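You operate a simulated robot arm through the tools that you are given. There is no shell and no other tool.

You are at the controls of a simulated robot arm. One attempt, no reset.

## Task
Plug the yellow connector into the slip input and tighten the input screw.
Fine: the grey blanking plug goes in the lead stand's grey hole; stripe on mark; the other connector stays.

It is judged by the outcome, as a careful person would: the job done as asked, and still so three seconds after it is handed in. It fails if anything else is knocked over, pushed out of place, dropped, spilled or broken.

## Robot
A 6-joint arm with a two-finger parallel gripper, fixed in place. Base frame: the origin is at the foot of the arm, x ahead of it, y to its left, z up; the work surface is at about z = 0.8. Readings come in m, rad, newtons and seconds.
Its first joint turns from -2.897 to 2.897 rad. Payload 3.91 kg.
The tool frame sits at the grasp point between the pads (the TCP): z along the fingers, y along the line on which they close. The tips reach 0.03 m beyond it. Largest opening 0.11 m; finger width 0.02, thickness 0.01; the body of the gripper, 0.048 by 0.112 m, starts 0.055 m behind the TCP.
Orientation is told as [roll, pitch, yaw] about the base's x, y, z axes, in that order, counted from this pose: with the fingers straight down and closing along the base's y, the tool's x points along the base's -x, its y along +y and its z along -z.

## Interface
- The arm moves only by the tool servo_tool. Its argument "moves" is a list of rows, each a list of 7 numbers: the shift along the tool's x, y, z in m, then the turn, a rotation vector about the tool's x, y, z in rad, then the opening, from 0 (shut) to 1 (fully open). In form: [[dx, dy, dz, ax, ay, az, hand], ...]. A call has 1 to 20 rows; each row is the pose to reach, as a shift and turn from the pose commanded when the call began, along the tool's axes at that moment. Each row takes 0.2 s and may step no farther than 0.05 m and 0.15 rad from the row before; otherwise, or with a gripper value out of range, the whole call is refused. Where a pose cannot be reached the arm comes as near as it can. A force on the tool above 40 N (or 10 N above the force at the start of the call, whichever is more), or a blocked arm, ends the call early, and 0.2 s more pass. The fingers move at their own pace (about 0.153 m/s each) and stop on an object; they squeeze with about 32 N. The grip force told is the motor's: it shows also when the fingers shut on nothing. Time passes only in rows, and 0.2 s behind the last, so rows that repeat a pose let the fingers close. The reply holds the time, the measured pose of the TCP, the force on the tool along the base axes, the opening and the grip force, in the units named above and with some noise, with the torque about the TCP (base axes, N m) and any sound that the robot's microphone picked up, and new pictures: "pictures" is both (left out), scene, wrist or none.
- Cameras (640 x 400 px; columns grow to the right, rows downward): "scene" is fixed at [0.0502, -0.6493, 1.6461]; the picture's right is [0.85, -0.53, 0.00], its down [-0.27, -0.44, -0.86] and it looks along [0.45, 0.73, -0.52] (base axes); focal length 356 px, centre (320, 200). "wrist" rides on the gripper at [0.072, 0.017, -0.103] in the tool frame; the picture's right is [-0.23, 0.97, 0.00], its down [-0.76, -0.18, -0.62] and it looks along [-0.61, -0.14, 0.78] (tool axes); focal length 222 px, centre (320, 200). There is no depth. A picture from a camera that has moved, and an enlarged one, comes with that camera's place and axes in the base frame and with its lens.
- close_up(camera, box): a new picture of the part [left, top, right, bottom] of that camera's present view, enlarged. It takes no simulated time.
- job_done(): hands the job in; it is judged then, once.

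Places have to be worked out from the pictures, the camera data and where the tool is seen. Open the gripper and draw the arm clear of the work before you hand the job in, unless the task says otherwise.

The tools are called after "Emit:" as name(argument=value, ...) on one line, values as JSON. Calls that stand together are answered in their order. servo_tool: Moves the arm, as the interface text tells. Its arguments: {"type":"object","properties":{"moves":{"type":"array","items":{"type":"array","items":{"type":"number"}}},"pictures":{"type":"string","enum":["both","scene","wrist","none"]}},"required":["moves"]} The other tools are called the same way: close_up (camera, box) takes an enlarged picture of a part of a camera's view; job_done () hands the job in.

At the start:

```text
clock: 0.0
ee_pos: [0.476, 0.2082, 1.2839]
tcp_rot: [-0.001, 0.0, 0.0]
force: [-0.4, -0.1, 0.6]
torque: [0.0, -0.01, 0.01]
opening: 0.11
gripper_force: 0.1
```

scene: 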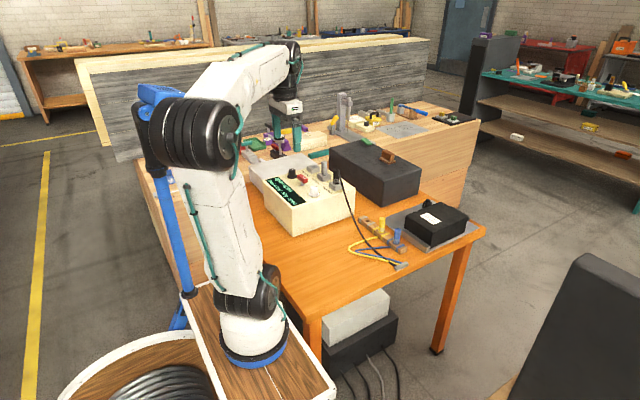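
wrist: 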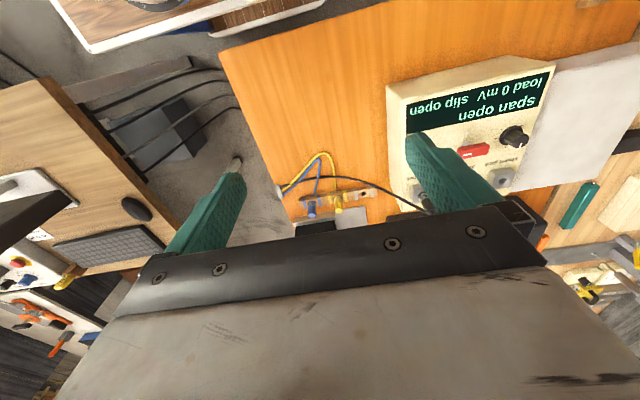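

I'll start by looking closely at the bench from both cameras before moving anything.

Emit:
close_up(camera="scene", box=[240, 130, 400, 240])

Emit:
close_up(camera="scene", box=[330, 180, 490, 280])

Emit:
close_up(camera="wrist", box=[260, 60, 560, 240])

```text
3.64 times, centred on (320, 185) of scene
camera zoom: at [0.0502, -0.6493, 1.6461], right [0.85, -0.53, 0.0], down [-0.27, -0.44, -0.86], along [0.45, 0.73, -0.52], focal length 1296 px, centre (320, 254)
```

zoom: 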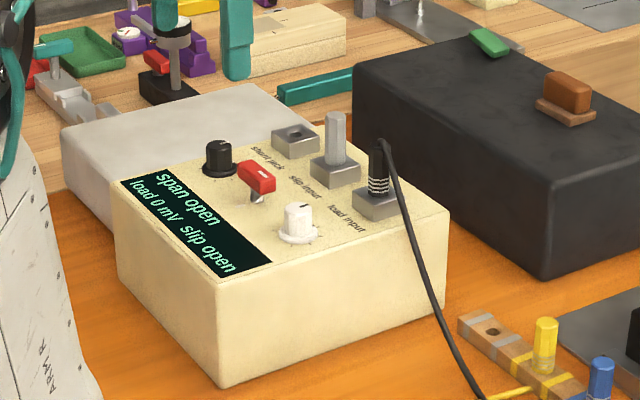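

```text
4.00 times, centred on (410, 230) of scene
camera zoom: at [0.0502, -0.6493, 1.6461], right [0.85, -0.53, 0.0], down [-0.27, -0.44, -0.86], along [0.45, 0.73, -0.52], focal length 1426 px, centre (-40, 80)
```

zoom: 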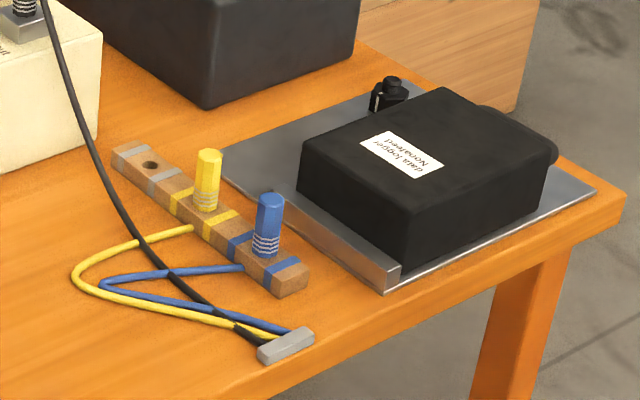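

```text
2.13 times, centred on (410, 150) of wrist
camera zoom: at [0.4034, 0.226, 1.3882], right [0.23, 0.97, 0.0], down [0.76, -0.18, 0.62], along [0.61, -0.14, -0.78], focal length 474 px, centre (128, 307)
```

zoom: 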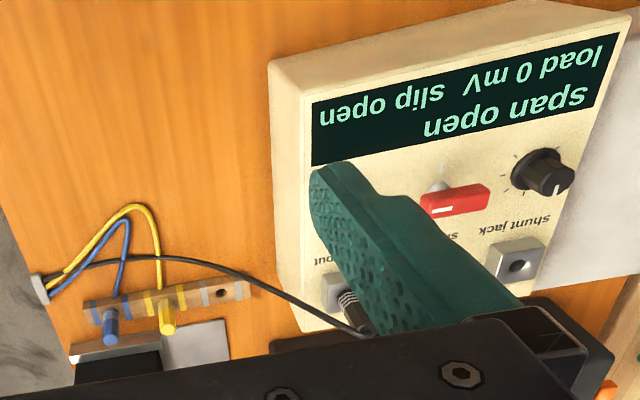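

The slip input holds the grey blanking plug; the stand carries the yellow and blue connectors and an empty grey hole. I'll zoom in more on the box's markings and on the stand.

Emit:
close_up(camera="scene", box=[300, 155, 350, 190])

Emit:
close_up(camera="scene", box=[280, 160, 330, 195])

Emit:
close_up(camera="scene", box=[355, 210, 411, 256])

```text
11.43 times, centred on (325, 172) of scene
camera zoom: at [0.0502, -0.6493, 1.6461], right [0.85, -0.53, 0.0], down [-0.27, -0.44, -0.86], along [0.45, 0.73, -0.52], focal length 4075 px, centre (263, 514)
```

zoom: 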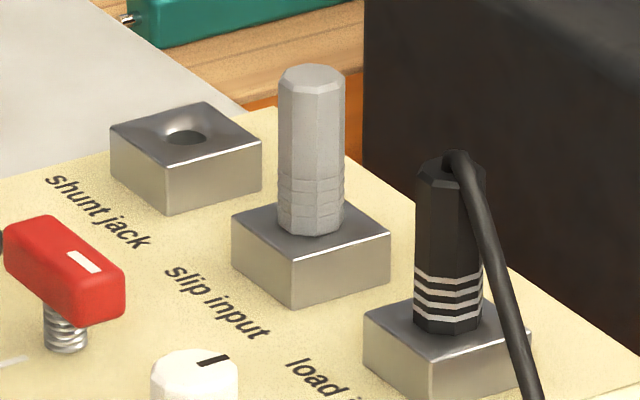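

```text
11.43 times, centred on (305, 178) of scene
camera zoom: at [0.0502, -0.6493, 1.6461], right [0.85, -0.53, 0.0], down [-0.27, -0.44, -0.86], along [0.45, 0.73, -0.52], focal length 4075 px, centre (491, 457)
```

zoom: 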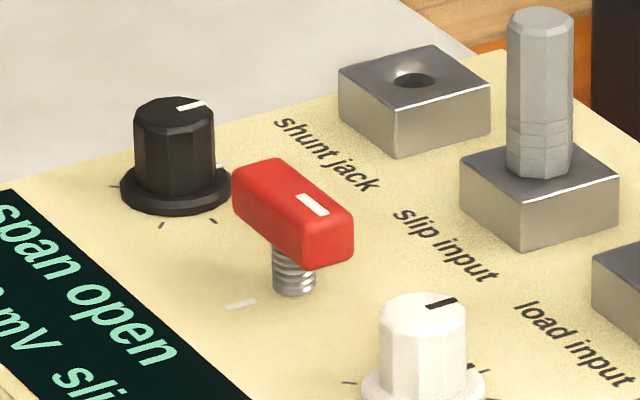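

```text
8.70 times, centred on (383, 233) of scene
camera zoom: at [0.0502, -0.6493, 1.6461], right [0.85, -0.53, 0.0], down [-0.27, -0.44, -0.86], along [0.45, 0.73, -0.52], focal length 3100 px, centre (-228, -87)
```

zoom: 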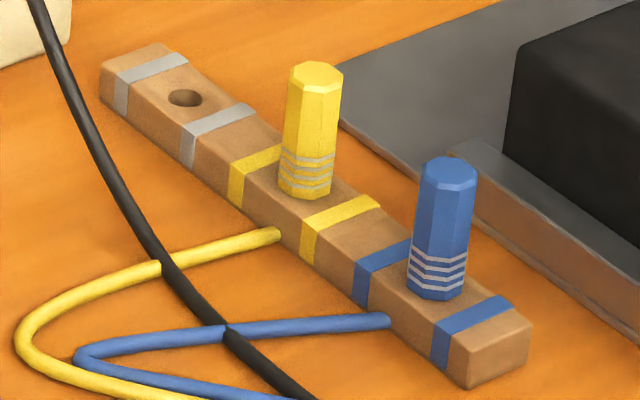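

The red T-handle looks like the input screw: its white stripe points toward -y and its mark lies toward -x, so it needs a 90° clockwise turn. I put the slip plug near (0.76, 0.457, 1.0), and the stand's holes near x 0.852 at y 0.267 (grey), 0.183 (yellow) and 0.098 (blue). I'll move high above the slip input to measure these with the wrist camera.

Emit:
servo_tool(moves=[[-0.03, 0.03, 0, 0, 0, 0, 1], [-0.06, 0.06, 0, 0, 0, 0, 1], [-0.09, 0.09, 0.005, 0, 0, 0, 1], [-0.12, 0.12, 0.015, 0, 0, 0, 1], [-0.15, 0.15, 0.03, 0, 0, 0, 1], [-0.18, 0.175, 0.05, 0, 0, 0, 1], [-0.21, 0.2, 0.065, 0, 0, 0, 1], [-0.24, 0.225, 0.08, 0, 0, 0, 1], [-0.26, 0.245, 0.084, 0, 0, 0, 0.6], [-0.26, 0.245, 0.084, 0, 0, 0, 0.6]])

```text
clock: 2.2
ee_pos: [0.7327, 0.4551, 1.2001]
tcp_rot: [-0.001, 0.001, -0.001]
force: [0.6, 1.0, 1.1]
torque: [0.01, 0.01, 0.03]
opening: 0.0661
gripper_force: 0.1
camera wrist: at [0.6616, 0.4718, 1.3036], right [0.23, 0.97, 0.0], down [0.76, -0.18, 0.62], along [0.61, -0.14, -0.78], focal length 222 px, centre (320, 200)
```

scene: 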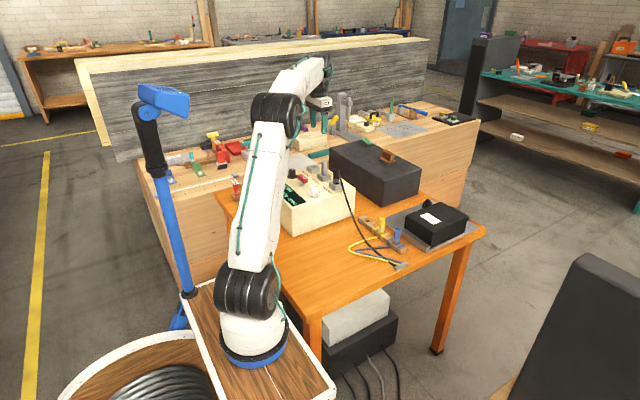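
wrist: 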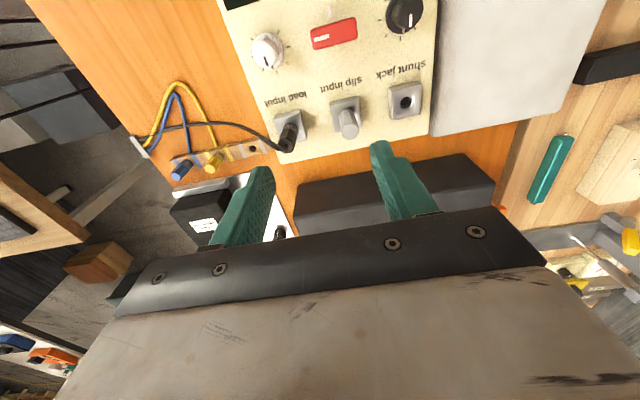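

Emit:
close_up(camera="wrist", box=[220, 0, 460, 150])

Emit:
close_up(camera="wrist", box=[120, 70, 300, 190])

Emit:
close_up(camera="scene", box=[270, 150, 370, 212])

```text
2.67 times, centred on (340, 75) of wrist
camera zoom: at [0.6616, 0.4718, 1.3036], right [0.23, 0.97, 0.0], down [0.76, -0.18, 0.62], along [0.61, -0.14, -0.78], focal length 592 px, centre (267, 533)
```

zoom: 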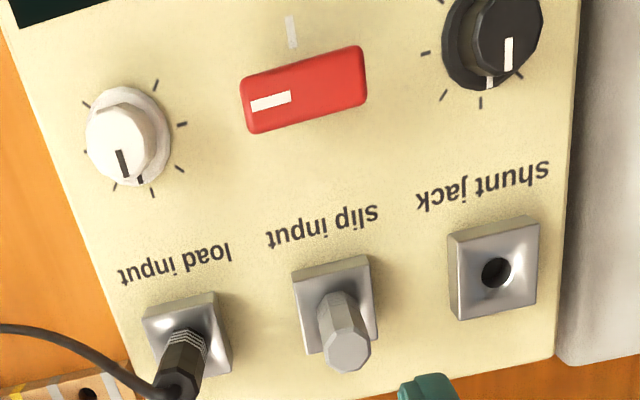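

```text
3.33 times, centred on (210, 130) of wrist
camera zoom: at [0.6616, 0.4718, 1.3036], right [0.23, 0.97, 0.0], down [0.76, -0.18, 0.62], along [0.61, -0.14, -0.78], focal length 740 px, centre (687, 433)
```

zoom: 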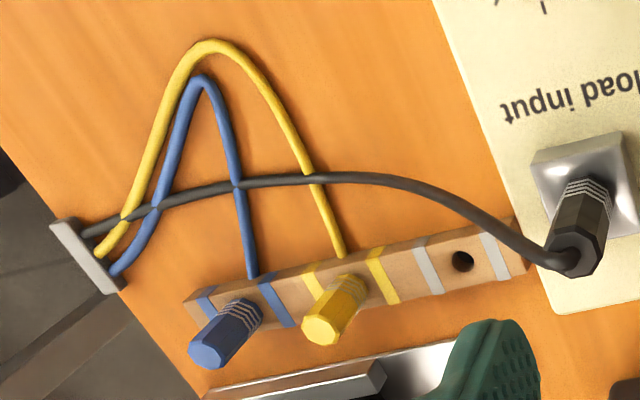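

```text
6.40 times, centred on (320, 181) of scene
camera zoom: at [0.0502, -0.6493, 1.6461], right [0.85, -0.53, 0.0], down [-0.27, -0.44, -0.86], along [0.45, 0.73, -0.52], focal length 2282 px, centre (320, 322)
```

zoom: 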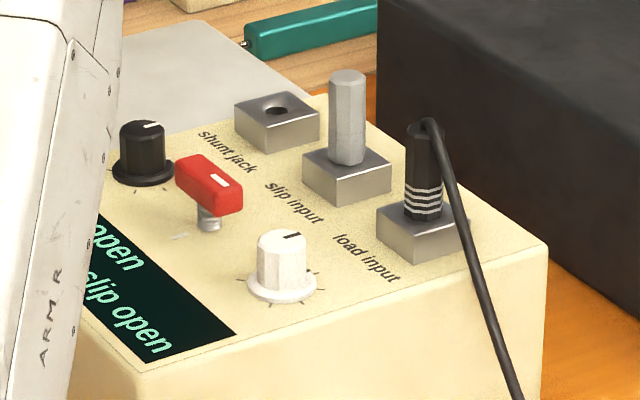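

Triangulating the two views puts the slip plug near (0.779, 0.485) with its top at z about 1.013. The screw handle is at (0.676, 0.486, 0.966), lying along y with its mark on the -x side, and the grey hole is near (0.850, 0.262). I'll come down above the plug and check alignment.

Emit:
servo_tool(moves=[[-0.02, 0.015, 0.02, 0, 0, 0, 0.55], [-0.044, 0.031, 0.05, 0, 0, 0, 0.55], [-0.044, 0.031, 0.09, 0, 0, 0, 0.55], [-0.044, 0.031, 0.12, 0, 0, 0, 0.55], [-0.044, 0.031, 0.12, 0, 0, 0, 0.55]])

```text
clock: 3.4
ee_pos: [0.7788, 0.4846, 1.0813]
tcp_rot: [0.0, -0.001, 0.001]
force: [0.7, 0.1, 0.0]
torque: [-0.01, 0.02, -0.03]
opening: 0.0602
gripper_force: 0.0
camera wrist: at [0.7075, 0.5016, 1.1846], right [0.23, 0.97, 0.0], down [0.76, -0.18, 0.62], along [0.61, -0.14, -0.78], focal length 222 px, centre (320, 200)
```

scene: 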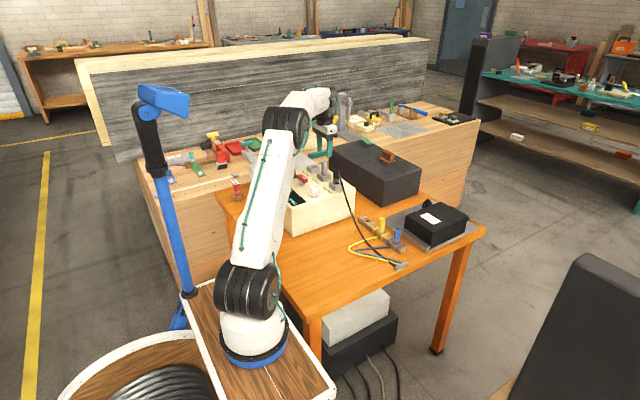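
wrist: 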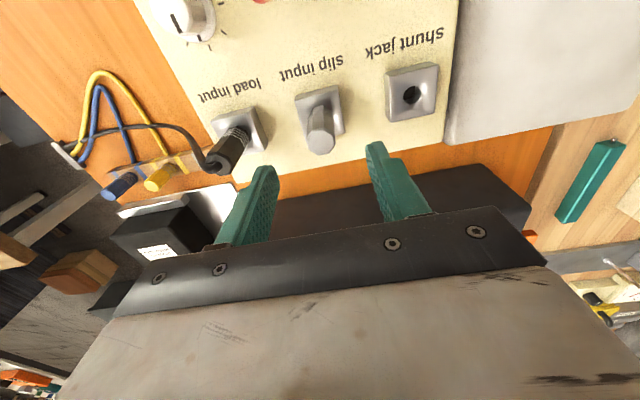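

Emit:
close_up(camera="wrist", box=[200, 60, 440, 210])

Emit:
close_up(camera="scene", box=[280, 110, 380, 210])

```text
2.67 times, centred on (320, 135) of wrist
camera zoom: at [0.7075, 0.5016, 1.1846], right [0.23, 0.97, 0.0], down [0.76, -0.18, 0.62], along [0.61, -0.14, -0.78], focal length 592 px, centre (320, 373)
```

zoom: 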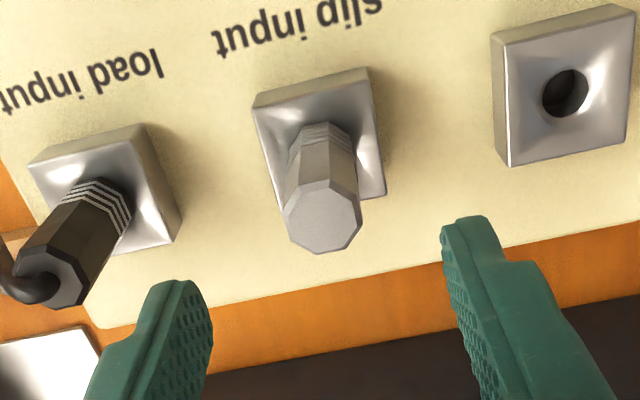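

```text
4.00 times, centred on (330, 160) of scene
camera zoom: at [0.0502, -0.6493, 1.6461], right [0.85, -0.53, 0.0], down [-0.27, -0.44, -0.86], along [0.45, 0.73, -0.52], focal length 1426 px, centre (280, 360)
```

zoom: 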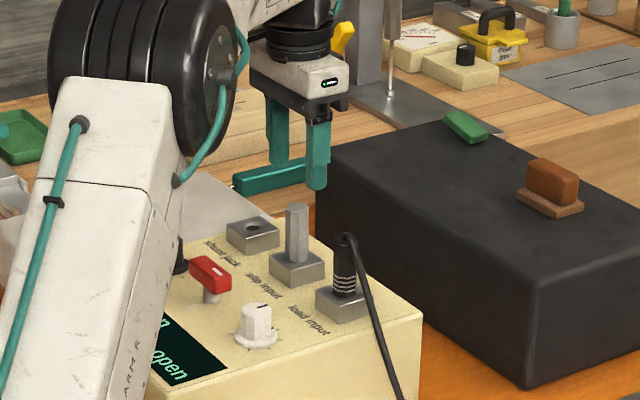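

The plug axis measures about (0.783, 0.4855), only 4 mm ahead of the tool. I'll descend to about z 0.992, leaving the tips just above the socket block, and close on the grey plug.

Emit:
servo_tool(moves=[[-0.004, 0.001, 0.03, 0, 0, 0, 0.55], [-0.004, 0.001, 0.06, 0, 0, 0, 0.55], [-0.004, 0.001, 0.088, 0, 0, 0, 0.55], [-0.004, 0.001, 0.088, 0, 0, 0, 0.55]])

Emit:
close_up(camera="wrist", box=[200, 60, 440, 210])

Emit:
close_up(camera="scene", box=[290, 130, 370, 200])

```text
clock: 4.4
ee_pos: [0.7836, 0.4845, 0.9936]
tcp_rot: [0.0, 0.0, 0.0]
force: [0.2, 0.2, -0.5]
torque: [-0.02, 0.02, 0.03]
opening: 0.0608
gripper_force: 0.1
camera wrist: at [0.7116, 0.5016, 1.0978], right [0.23, 0.97, 0.0], down [0.76, -0.18, 0.62], along [0.61, -0.14, -0.78], focal length 222 px, centre (320, 200)
```

scene: 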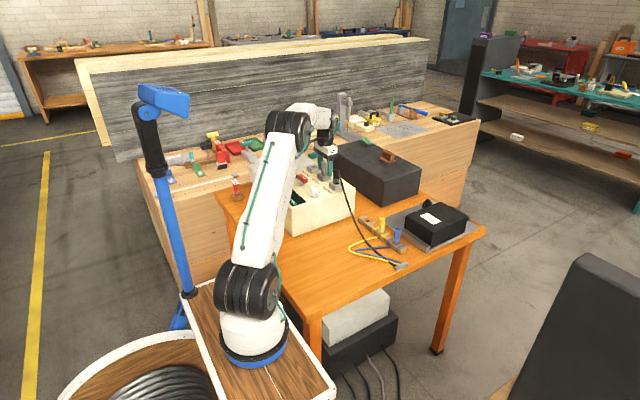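
wrist: 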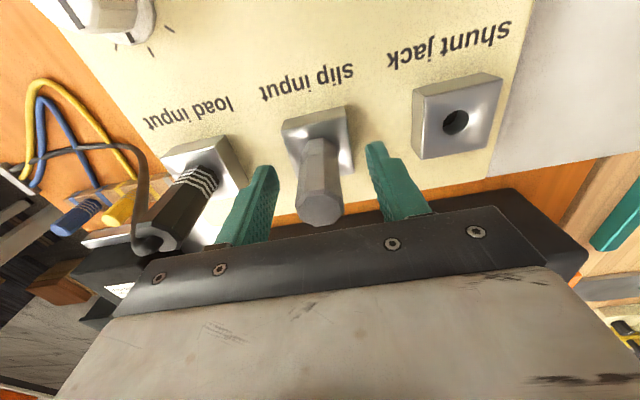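

```text
2.67 times, centred on (320, 135) of wrist
camera zoom: at [0.7116, 0.5016, 1.0978], right [0.23, 0.97, 0.0], down [0.76, -0.18, 0.62], along [0.61, -0.14, -0.78], focal length 592 px, centre (320, 373)
```

zoom: 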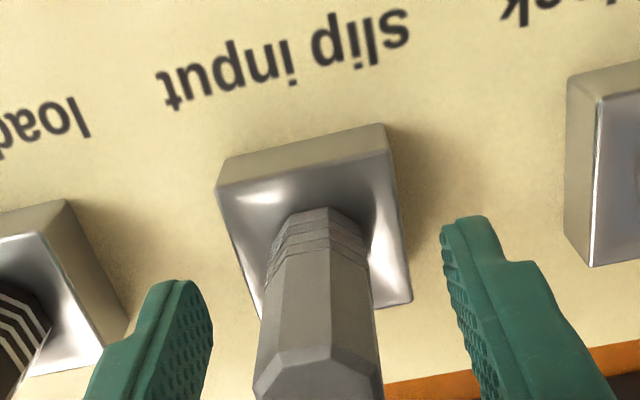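

```text
5.71 times, centred on (330, 165) of scene
camera zoom: at [0.0502, -0.6493, 1.6461], right [0.85, -0.53, 0.0], down [-0.27, -0.44, -0.86], along [0.45, 0.73, -0.52], focal length 2037 px, centre (263, 400)
```

zoom: 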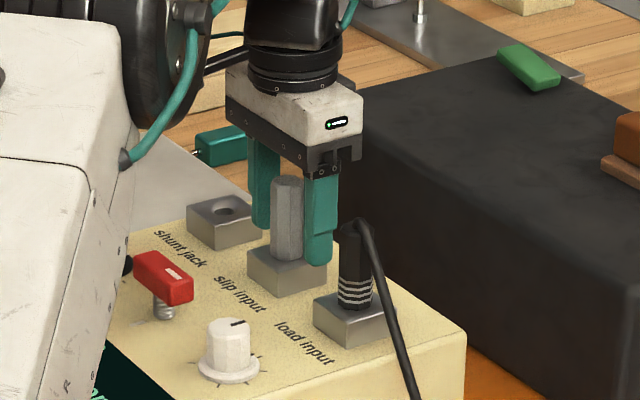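

The fingers straddle the grey plug with the tips just above the block, clear of the load plug. I'll close the gripper on it.

Emit:
servo_tool(moves=[[0, 0, 0, 0, 0, 0, 0.3], [0, 0, 0, 0, 0, 0, 0], [0, 0, 0, 0, 0, 0, 0], [0, 0, 0, 0, 0, 0, 0]])

Emit:
close_up(camera="wrist", box=[200, 60, 440, 210])

```text
clock: 5.4
ee_pos: [0.7831, 0.4852, 0.9941]
tcp_rot: [0.0, 0.0, -0.001]
force: [3.0, 7.0, -0.9]
torque: [0.07, -0.06, 0.01]
opening: 0.0224
gripper_force: 31.9
camera wrist: at [0.7116, 0.5022, 1.0979], right [0.23, 0.97, 0.0], down [0.76, -0.18, 0.62], along [0.61, -0.14, -0.78], focal length 222 px, centre (320, 200)
```

scene: 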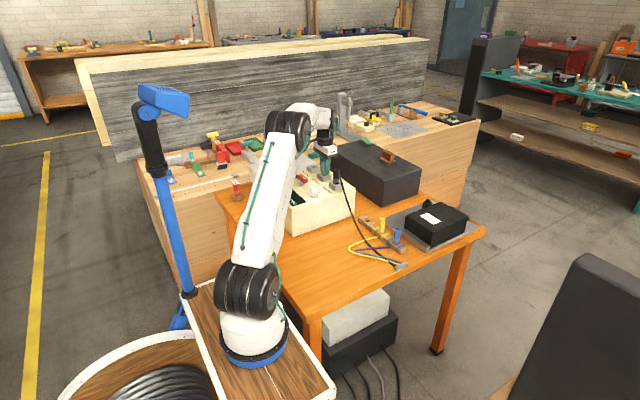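
wrist: 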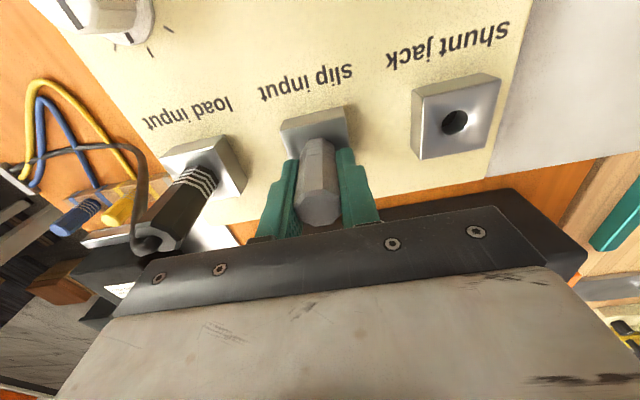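

```text
2.67 times, centred on (320, 135) of wrist
camera zoom: at [0.7116, 0.5022, 1.0979], right [0.23, 0.97, 0.0], down [0.76, -0.18, 0.62], along [0.61, -0.14, -0.78], focal length 592 px, centre (320, 373)
```

zoom: 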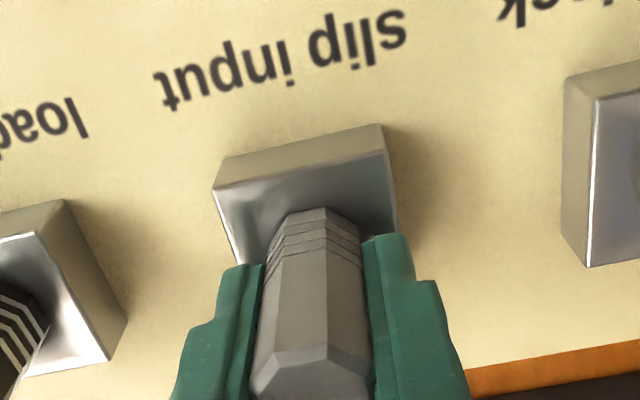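

The grip is on at 22 mm width. I'll pull straight up gently and see whether the plug comes out.

Emit:
servo_tool(moves=[[0, 0.0007, -0.004, 0, 0, 0, 0], [0, 0.0007, -0.01, 0, 0, 0, 0], [0, 0.0007, -0.018, 0, 0, 0, 0], [0, 0.0007, -0.028, 0, 0, 0, 0], [0, 0.0007, -0.04, 0, 0, 0, 0], [0, 0.0007, -0.06, 0, 0, 0, 0]])

Emit:
close_up(camera="wrist", box=[200, 60, 440, 210])

Emit:
close_up(camera="scene", box=[290, 130, 370, 200])

```text
clock: 6.8
ee_pos: [0.7825, 0.4877, 1.0516]
tcp_rot: [-0.001, 0.002, 0.001]
force: [0.0, -0.2, -1.0]
torque: [-0.04, 0.01, 0.0]
opening: 0.0224
gripper_force: 32.1
camera wrist: at [0.7112, 0.5049, 1.1558], right [0.23, 0.97, 0.0], down [0.76, -0.18, 0.62], along [0.61, -0.14, -0.78], focal length 222 px, centre (320, 200)
```

scene: 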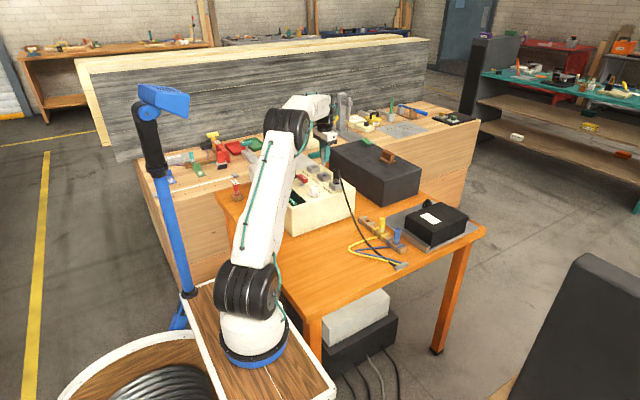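
wrist: 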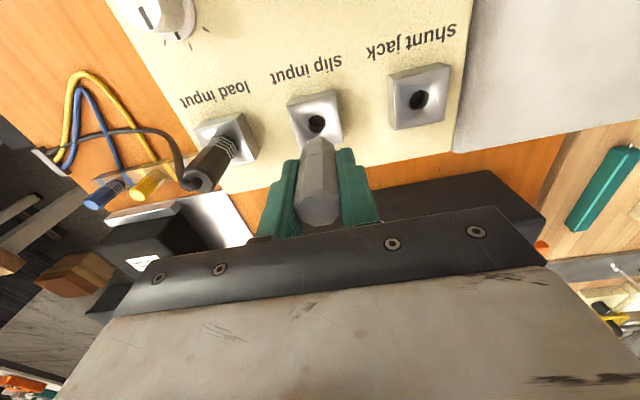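

```text
2.67 times, centred on (320, 135) of wrist
camera zoom: at [0.7112, 0.5049, 1.1558], right [0.23, 0.97, 0.0], down [0.76, -0.18, 0.62], along [0.61, -0.14, -0.78], focal length 592 px, centre (320, 373)
```

zoom: 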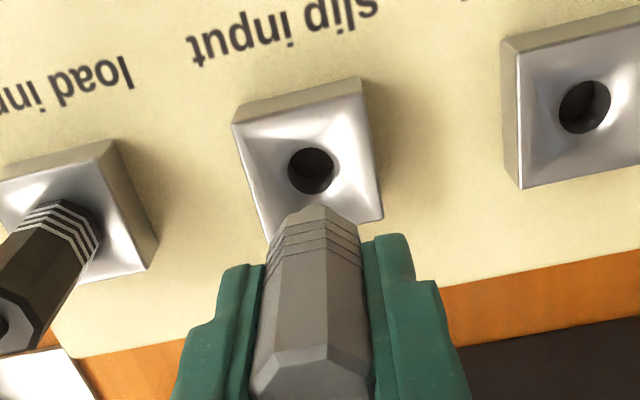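

```text
5.71 times, centred on (330, 165) of scene
camera zoom: at [0.0502, -0.6493, 1.6461], right [0.85, -0.53, 0.0], down [-0.27, -0.44, -0.86], along [0.45, 0.73, -0.52], focal length 2037 px, centre (263, 400)
```

zoom: 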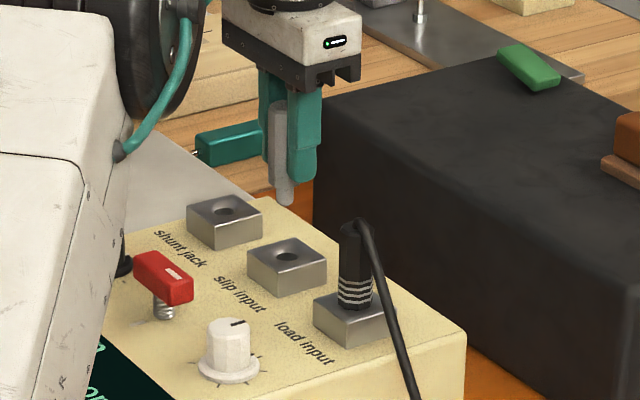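

The grey plug is out, with its pin showing below the body, and the slip socket now shows an empty hole at about (0.783, 0.485). I'll lift, pass over the load plug with clearance, and stop above the stand's grey hole.

Emit:
servo_tool(moves=[[0, 0, -0.04, 0, 0, 0, 0], [0, 0, -0.085, 0, 0, 0, 0], [-0.01, -0.035, -0.09, 0, 0, 0, 0], [-0.022, -0.075, -0.09, 0, 0, 0, 0], [-0.034, -0.115, -0.09, 0, 0, 0, 0], [-0.046, -0.155, -0.09, 0, 0, 0, 0], [-0.058, -0.195, -0.08, 0, 0, 0, 0], [-0.066, -0.223, -0.05, 0, 0, 0, 0], [-0.066, -0.223, -0.01, 0, 0, 0, 0], [-0.066, -0.223, 0.03, 0, 0, 0, 0], [-0.066, -0.223, 0.07, 0, 0, 0, 0], [-0.066, -0.223, 0.1, 0, 0, 0, 0], [-0.066, -0.223, 0.1, 0, 0, 0, 0]])

Emit:
close_up(camera="wrist", box=[200, 60, 440, 210])

Emit:
close_up(camera="scene", box=[320, 170, 440, 260])

```text
clock: 9.6
ee_pos: [0.8515, 0.2631, 0.9519]
tcp_rot: [0.001, -0.001, 0.0]
force: [-0.2, 0.3, -0.6]
torque: [0.0, 0.04, -0.05]
opening: 0.0227
gripper_force: 31.7
camera wrist: at [0.7785, 0.2808, 1.0556], right [0.23, 0.97, 0.0], down [0.76, -0.18, 0.62], along [0.61, -0.14, -0.78], focal length 222 px, centre (320, 200)
```

scene: 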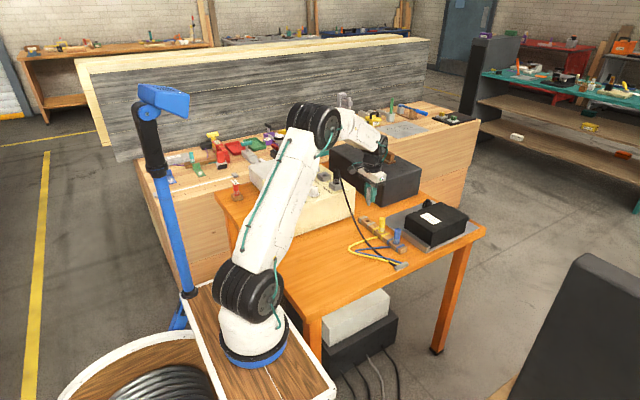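
wrist: 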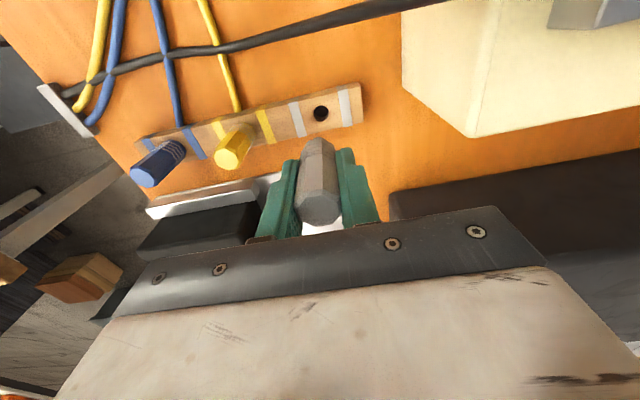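

```text
2.67 times, centred on (320, 135) of wrist
camera zoom: at [0.7785, 0.2808, 1.0556], right [0.23, 0.97, 0.0], down [0.76, -0.18, 0.62], along [0.61, -0.14, -0.78], focal length 592 px, centre (320, 373)
```

zoom: 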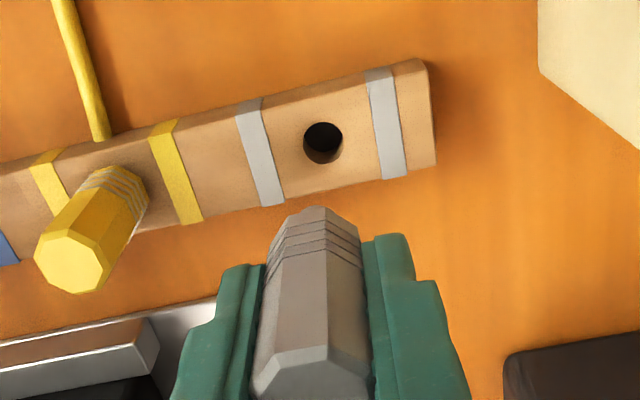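

```text
4.44 times, centred on (380, 215) of scene
camera zoom: at [0.0502, -0.6493, 1.6461], right [0.85, -0.53, 0.0], down [-0.27, -0.44, -0.86], along [0.45, 0.73, -0.52], focal length 1585 px, centre (53, 133)
```

zoom: 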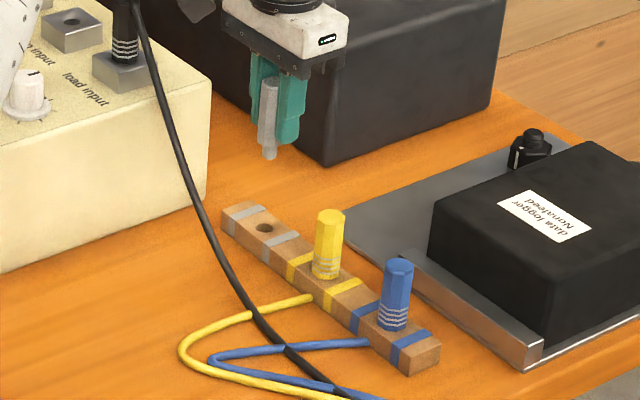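

The hole measures about (0.852, 0.2635, 0.8135) and the plug's pin hangs almost straight above it. I'll nudge 1 mm and come down until the pin is just above the hole, then check.

Emit:
servo_tool(moves=[[-0.0015, 0.0007, 0.03, 0, 0, 0, 0], [-0.0015, 0.0007, 0.055, 0, 0, 0, 0], [-0.0015, 0.0007, 0.063, 0, 0, 0, 0], [-0.0015, 0.0007, 0.063, 0, 0, 0, 0]])

Emit:
close_up(camera="wrist", box=[200, 60, 440, 210])

Emit:
close_up(camera="scene", box=[340, 190, 410, 240])

```text
clock: 10.6
ee_pos: [0.8506, 0.2645, 0.8881]
tcp_rot: [0.0, -0.001, 0.0]
force: [-0.1, 0.2, -0.4]
torque: [-0.02, 0.02, 0.04]
opening: 0.0225
gripper_force: 32.1
camera wrist: at [0.7792, 0.2818, 0.9927], right [0.23, 0.97, 0.0], down [0.76, -0.18, 0.62], along [0.61, -0.14, -0.78], focal length 222 px, centre (320, 200)
```

scene: 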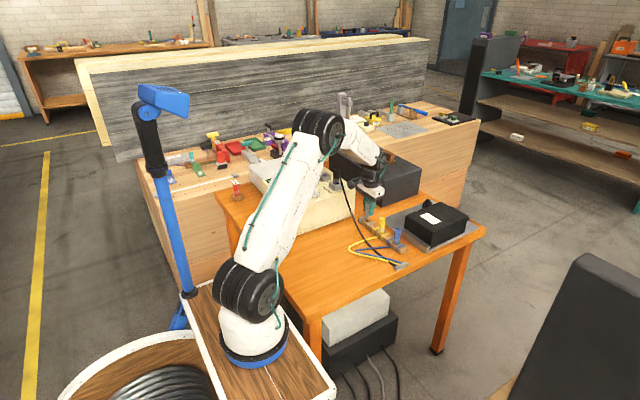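
wrist: 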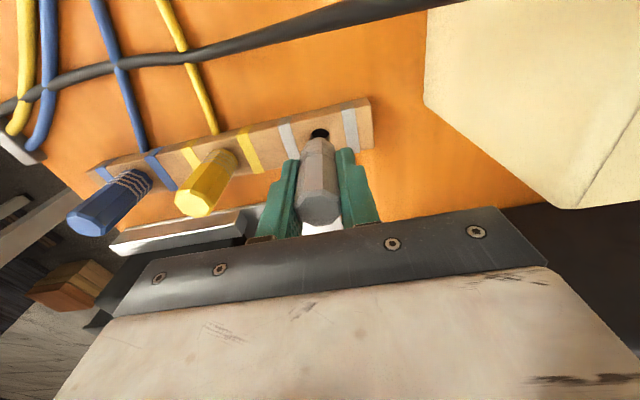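

```text
2.67 times, centred on (320, 135) of wrist
camera zoom: at [0.7792, 0.2818, 0.9927], right [0.23, 0.97, 0.0], down [0.76, -0.18, 0.62], along [0.61, -0.14, -0.78], focal length 592 px, centre (320, 373)
```

zoom: 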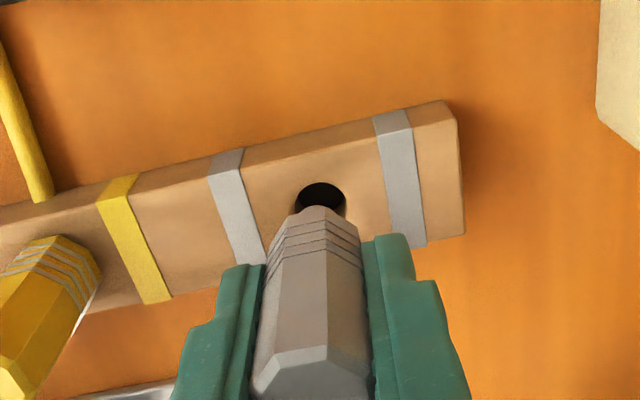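

```text
8.00 times, centred on (375, 215) of scene
camera zoom: at [0.0502, -0.6493, 1.6461], right [0.85, -0.53, 0.0], down [-0.27, -0.44, -0.86], along [0.45, 0.73, -0.52], focal length 2852 px, centre (-120, 80)
```

zoom: 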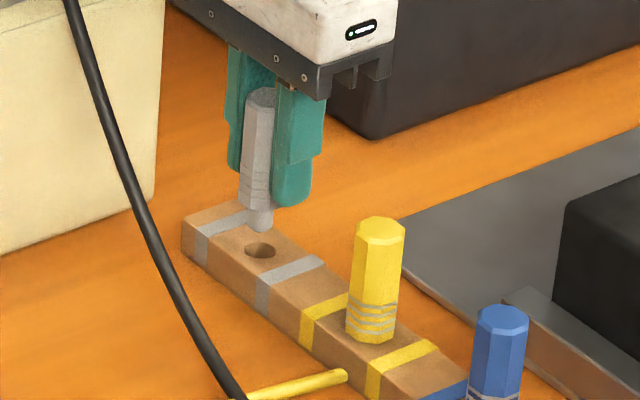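

The pin is centred on the hole in both views, about 13 mm above it. I'll lower it in slowly to the seated height of about z 0.858, watching the force.

Emit:
servo_tool(moves=[[-0.0007, 0, 0.006, 0, 0, 0, 0], [-0.0007, 0, 0.012, 0, 0, 0, 0], [-0.0007, 0, 0.017, 0, 0, 0, 0], [-0.0007, 0, 0.022, 0, 0, 0, 0], [-0.0007, 0, 0.026, 0, 0, 0, 0], [-0.0007, 0, 0.029, 0, 0, 0, 0], [-0.0007, 0, 0.031, 0, 0, 0, 0]])

Emit:
close_up(camera="wrist", box=[200, 60, 440, 210])

Emit:
close_up(camera="scene", box=[340, 190, 410, 240])

```text
clock: 12.2
ee_pos: [0.8518, 0.2641, 0.8585]
tcp_rot: [0.0, -0.002, -0.001]
force: [2.2, 2.7, 12.9]
torque: [0.04, 0.01, 0.01]
opening: 0.0224
gripper_force: 31.1
camera wrist: at [0.7797, 0.2812, 0.9628], right [0.23, 0.97, 0.0], down [0.76, -0.18, 0.62], along [0.61, -0.14, -0.78], focal length 222 px, centre (320, 200)
```

scene: 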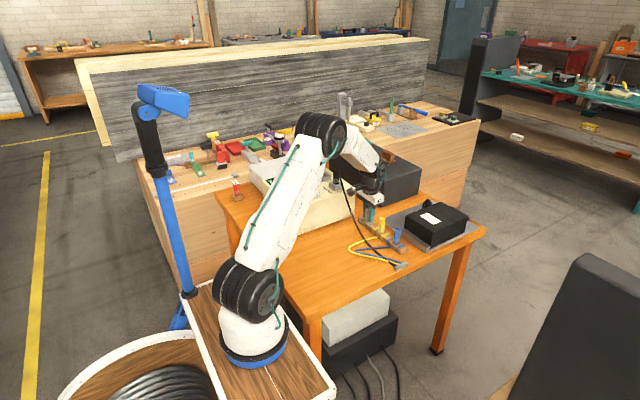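
wrist: 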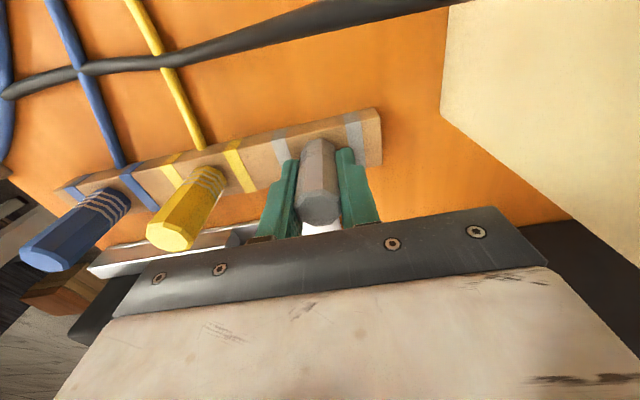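

```text
2.67 times, centred on (320, 135) of wrist
camera zoom: at [0.7797, 0.2812, 0.9628], right [0.23, 0.97, 0.0], down [0.76, -0.18, 0.62], along [0.61, -0.14, -0.78], focal length 592 px, centre (320, 373)
```

zoom: 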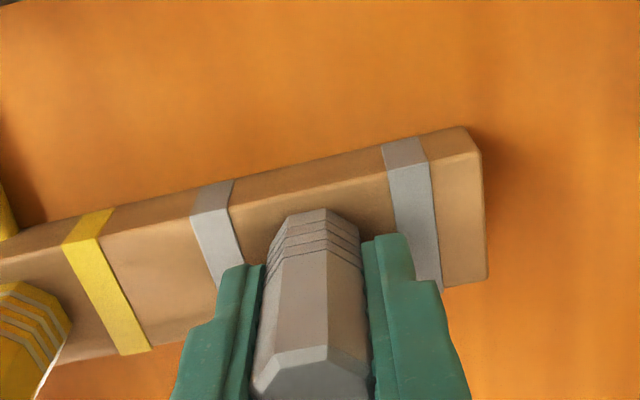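

```text
8.00 times, centred on (375, 215) of scene
camera zoom: at [0.0502, -0.6493, 1.6461], right [0.85, -0.53, 0.0], down [-0.27, -0.44, -0.86], along [0.45, 0.73, -0.52], focal length 2852 px, centre (-120, 80)
```

zoom: 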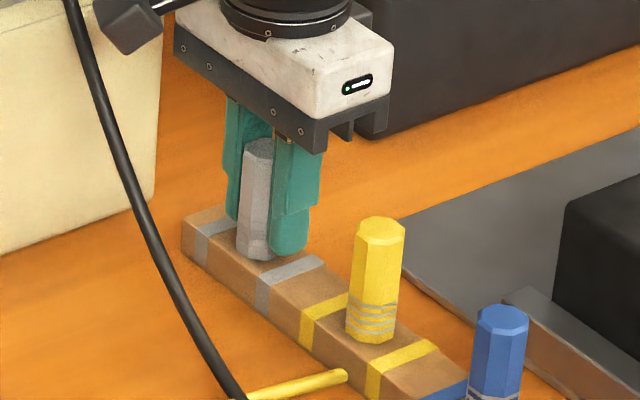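

The force has risen to 13 N and the plug's base appears to meet the bar. I'll press another 1.5 mm to confirm it is bottomed, then release and rise.

Emit:
servo_tool(moves=[[0, 0, 0.0015, 0, 0, 0, 0], [0, 0, 0.0015, 0, 0, 0, 0]], pictures="none")

```text
clock: 12.8
ee_pos: [0.8514, 0.2633, 0.8579]
tcp_rot: [0.001, -0.004, 0.0]
force: [3.9, 3.3, 28.5]
torque: [0.09, 0.07, -0.04]
opening: 0.0227
gripper_force: 32.0
```

It is solid (28 N for half a millimetre), so it's seated. I'll relax the load, open, and rise.

Emit:
servo_tool(moves=[[0, 0, -0.0015, 0, 0, 0, 0], [0, 0, -0.0015, 0, 0, 0, 0.45], [0, 0, -0.0015, 0, 0, 0, 0.45], [0, 0, -0.03, 0, 0, 0, 0.45], [0, 0, -0.07, 0, 0, 0, 0.45], [0, 0, -0.09, 0, 0, 0, 0.45]])

Emit:
close_up(camera="wrist", box=[120, 60, 360, 210])

Emit:
close_up(camera="scene", box=[340, 190, 410, 240])

```text
clock: 14.2
ee_pos: [0.8523, 0.2642, 0.9478]
tcp_rot: [0.0, -0.001, 0.001]
force: [-0.2, -0.1, 0.3]
torque: [0.02, 0.01, 0.01]
opening: 0.0495
gripper_force: 0.0
camera wrist: at [0.7802, 0.2811, 1.0516], right [0.23, 0.97, 0.0], down [0.76, -0.18, 0.62], along [0.61, -0.14, -0.78], focal length 222 px, centre (320, 200)
```

scene: 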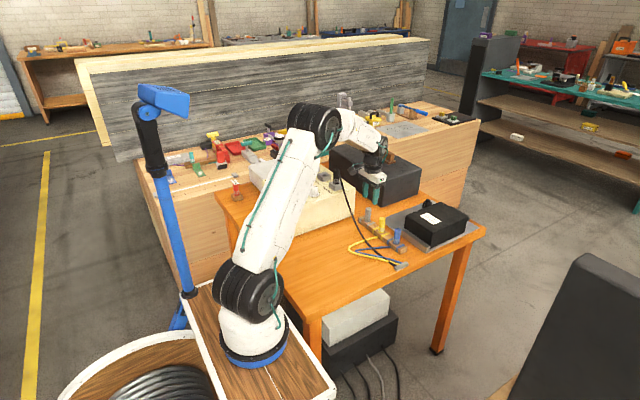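
wrist: 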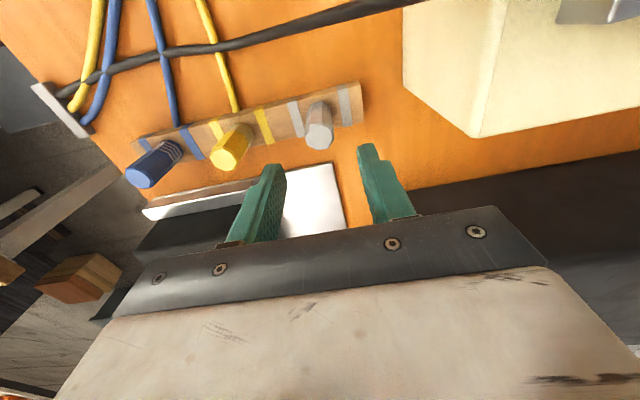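

```text
2.67 times, centred on (240, 135) of wrist
camera zoom: at [0.7802, 0.2811, 1.0516], right [0.23, 0.97, 0.0], down [0.76, -0.18, 0.62], along [0.61, -0.14, -0.78], focal length 592 px, centre (533, 373)
```

zoom: 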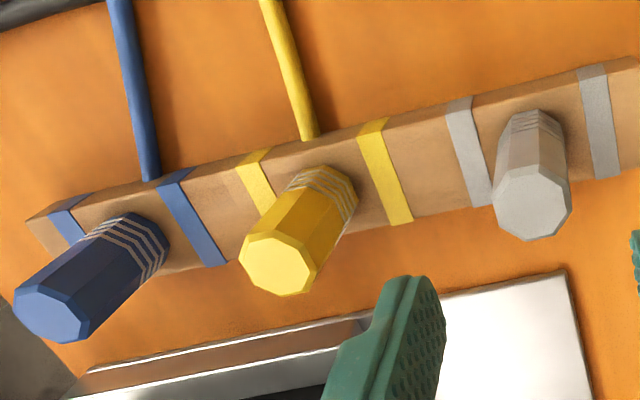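

```text
8.00 times, centred on (375, 215) of scene
camera zoom: at [0.0502, -0.6493, 1.6461], right [0.85, -0.53, 0.0], down [-0.27, -0.44, -0.86], along [0.45, 0.73, -0.52], focal length 2852 px, centre (-120, 80)
```

zoom: 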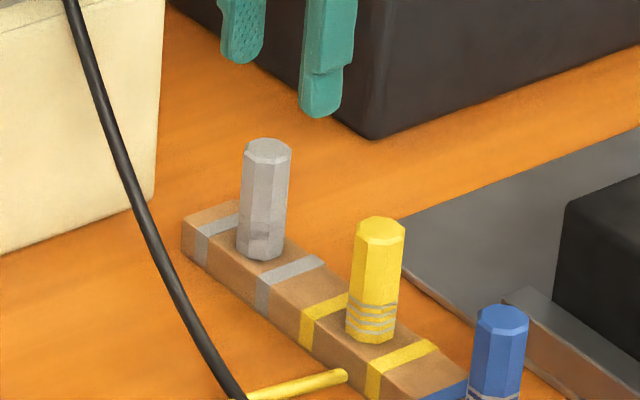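

The grey plug stands fully seated at the same height as the others. The yellow connector is 90 mm along the bar at about (0.8525, 0.1745), so I'll go above it and start down.

Emit:
servo_tool(moves=[[0, -0.04, 0, 0, 0, 0, 0.5], [0, -0.08, 0, 0, 0, 0, 0.5], [0, -0.0895, 0.01, 0, 0, 0, 0.5], [0, -0.0895, 0.04, 0, 0, 0, 0.5], [0, -0.0895, 0.04, 0, 0, 0, 0.5]])

Emit:
close_up(camera="wrist", box=[200, 60, 440, 210])

Emit:
close_up(camera="scene", box=[340, 190, 430, 260])

```text
clock: 15.4
ee_pos: [0.8508, 0.1737, 0.905]
tcp_rot: [-0.001, 0.0, -0.002]
force: [0.2, -0.4, 0.3]
torque: [0.0, 0.03, 0.0]
opening: 0.0553
gripper_force: 0.1
camera wrist: at [0.7796, 0.1909, 1.01], right [0.23, 0.97, 0.0], down [0.76, -0.18, 0.62], along [0.61, -0.14, -0.78], focal length 222 px, centre (320, 200)
```

scene: 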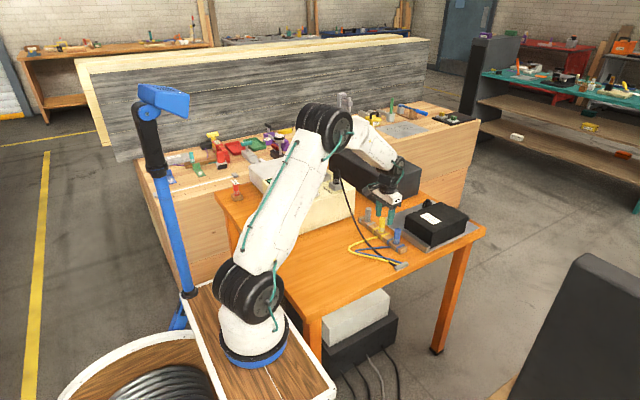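
wrist: 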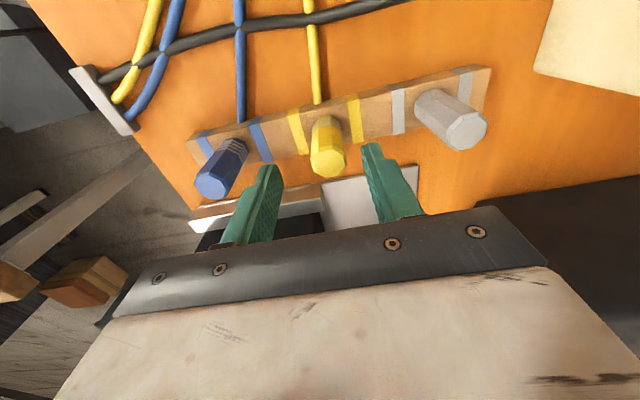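

```text
2.67 times, centred on (320, 135) of wrist
camera zoom: at [0.7796, 0.1909, 1.01], right [0.23, 0.97, 0.0], down [0.76, -0.18, 0.62], along [0.61, -0.14, -0.78], focal length 592 px, centre (320, 373)
```

zoom: 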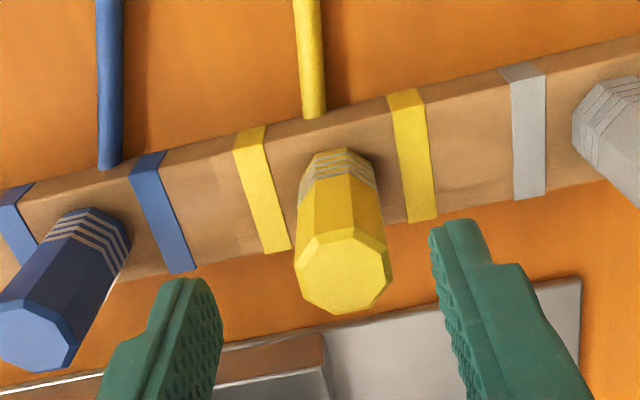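

```text
5.71 times, centred on (385, 225) of scene
camera zoom: at [0.0502, -0.6493, 1.6461], right [0.85, -0.53, 0.0], down [-0.27, -0.44, -0.86], along [0.45, 0.73, -0.52], focal length 2037 px, centre (-51, 57)
```

zoom: 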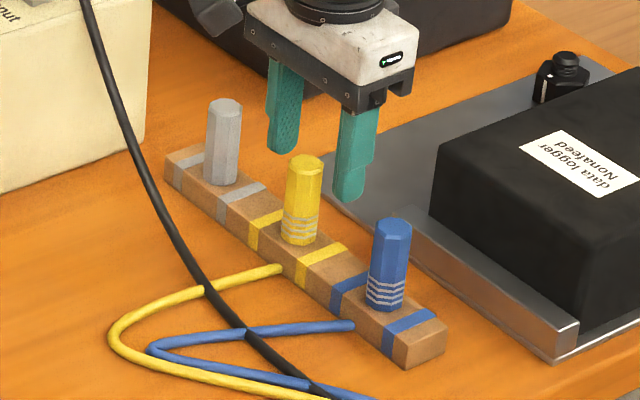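

The yellow connector is at about y 0.179, so I need 5.5 mm more in +y and 1.5 mm in x. Then I'll descend to the same height as the grey plug's grip and close.

Emit:
servo_tool(moves=[[-0.0012, 0.0055, 0, 0, 0, 0, 0.5], [-0.0012, 0.0055, 0.02, 0, 0, 0, 0.5], [-0.0012, 0.0055, 0.04, 0, 0, 0, 0.5], [-0.0012, 0.0055, 0.047, 0, 0, 0, 0.5], [-0.0012, 0.0055, 0.047, 0, 0, 0, 0.4]])

Emit:
close_up(camera="wrist", box=[200, 60, 440, 210])

Emit:
close_up(camera="scene", box=[340, 190, 430, 260])

```text
clock: 16.6
ee_pos: [0.8513, 0.181, 0.8589]
tcp_rot: [0.0, 0.001, -0.001]
force: [-0.1, 0.9, 0.0]
torque: [-0.01, -0.01, -0.02]
opening: 0.0439
gripper_force: 0.0
camera wrist: at [0.7806, 0.1976, 0.9629], right [0.23, 0.97, 0.0], down [0.76, -0.18, 0.62], along [0.61, -0.14, -0.78], focal length 222 px, centre (320, 200)
```

scene: 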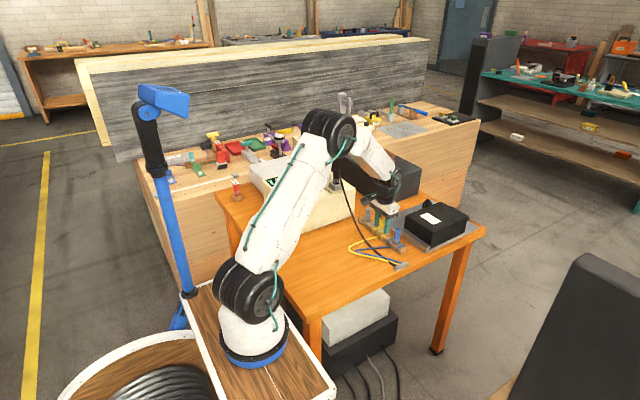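
wrist: 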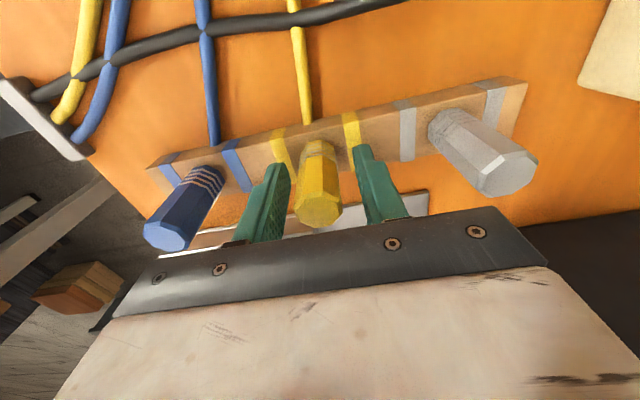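

```text
2.67 times, centred on (320, 135) of wrist
camera zoom: at [0.7806, 0.1976, 0.9629], right [0.23, 0.97, 0.0], down [0.76, -0.18, 0.62], along [0.61, -0.14, -0.78], focal length 592 px, centre (320, 373)
```

zoom: 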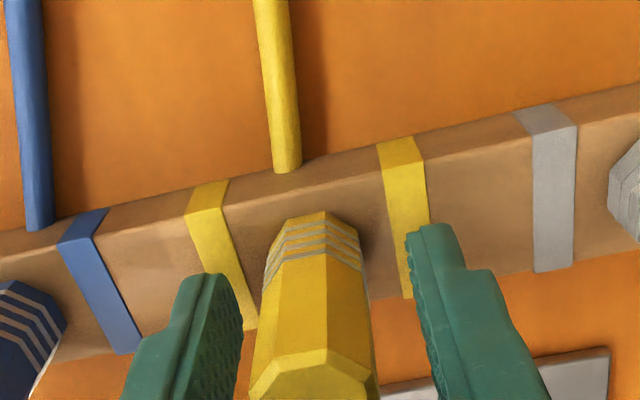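

```text
5.71 times, centred on (385, 225) of scene
camera zoom: at [0.0502, -0.6493, 1.6461], right [0.85, -0.53, 0.0], down [-0.27, -0.44, -0.86], along [0.45, 0.73, -0.52], focal length 2037 px, centre (-51, 57)
```

zoom: 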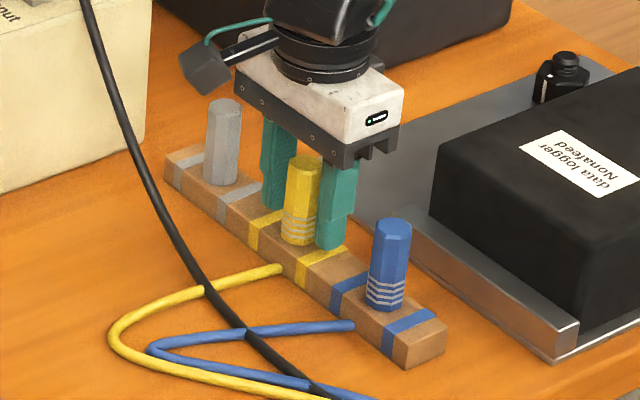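

The yellow plug sits exactly where the grey one did between the fingers in the wrist view. I'll close the gripper on it.

Emit:
servo_tool(moves=[[0, 0, 0, 0, 0, 0, 0.25], [0, 0, 0, 0, 0, 0, 0], [0, 0, 0, 0, 0, 0, 0], [0, 0, 0, 0, 0, 0, 0]], pictures="wrist")

```text
clock: 17.6
ee_pos: [0.852, 0.1801, 0.8587]
tcp_rot: [0.0, 0.0, 0.0]
force: [-0.9, 0.3, -1.0]
torque: [-0.01, 0.03, 0.0]
opening: 0.0225
gripper_force: 32.0
camera wrist: at [0.7806, 0.1976, 0.9631], right [0.23, 0.97, 0.0], down [0.76, -0.18, 0.62], along [0.61, -0.14, -0.78], focal length 222 px, centre (320, 200)
```

wrist: 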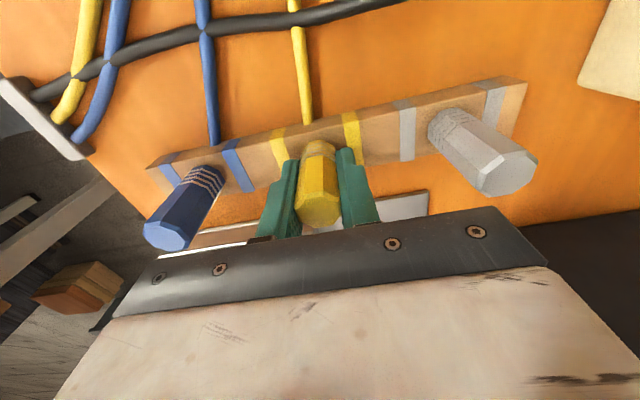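

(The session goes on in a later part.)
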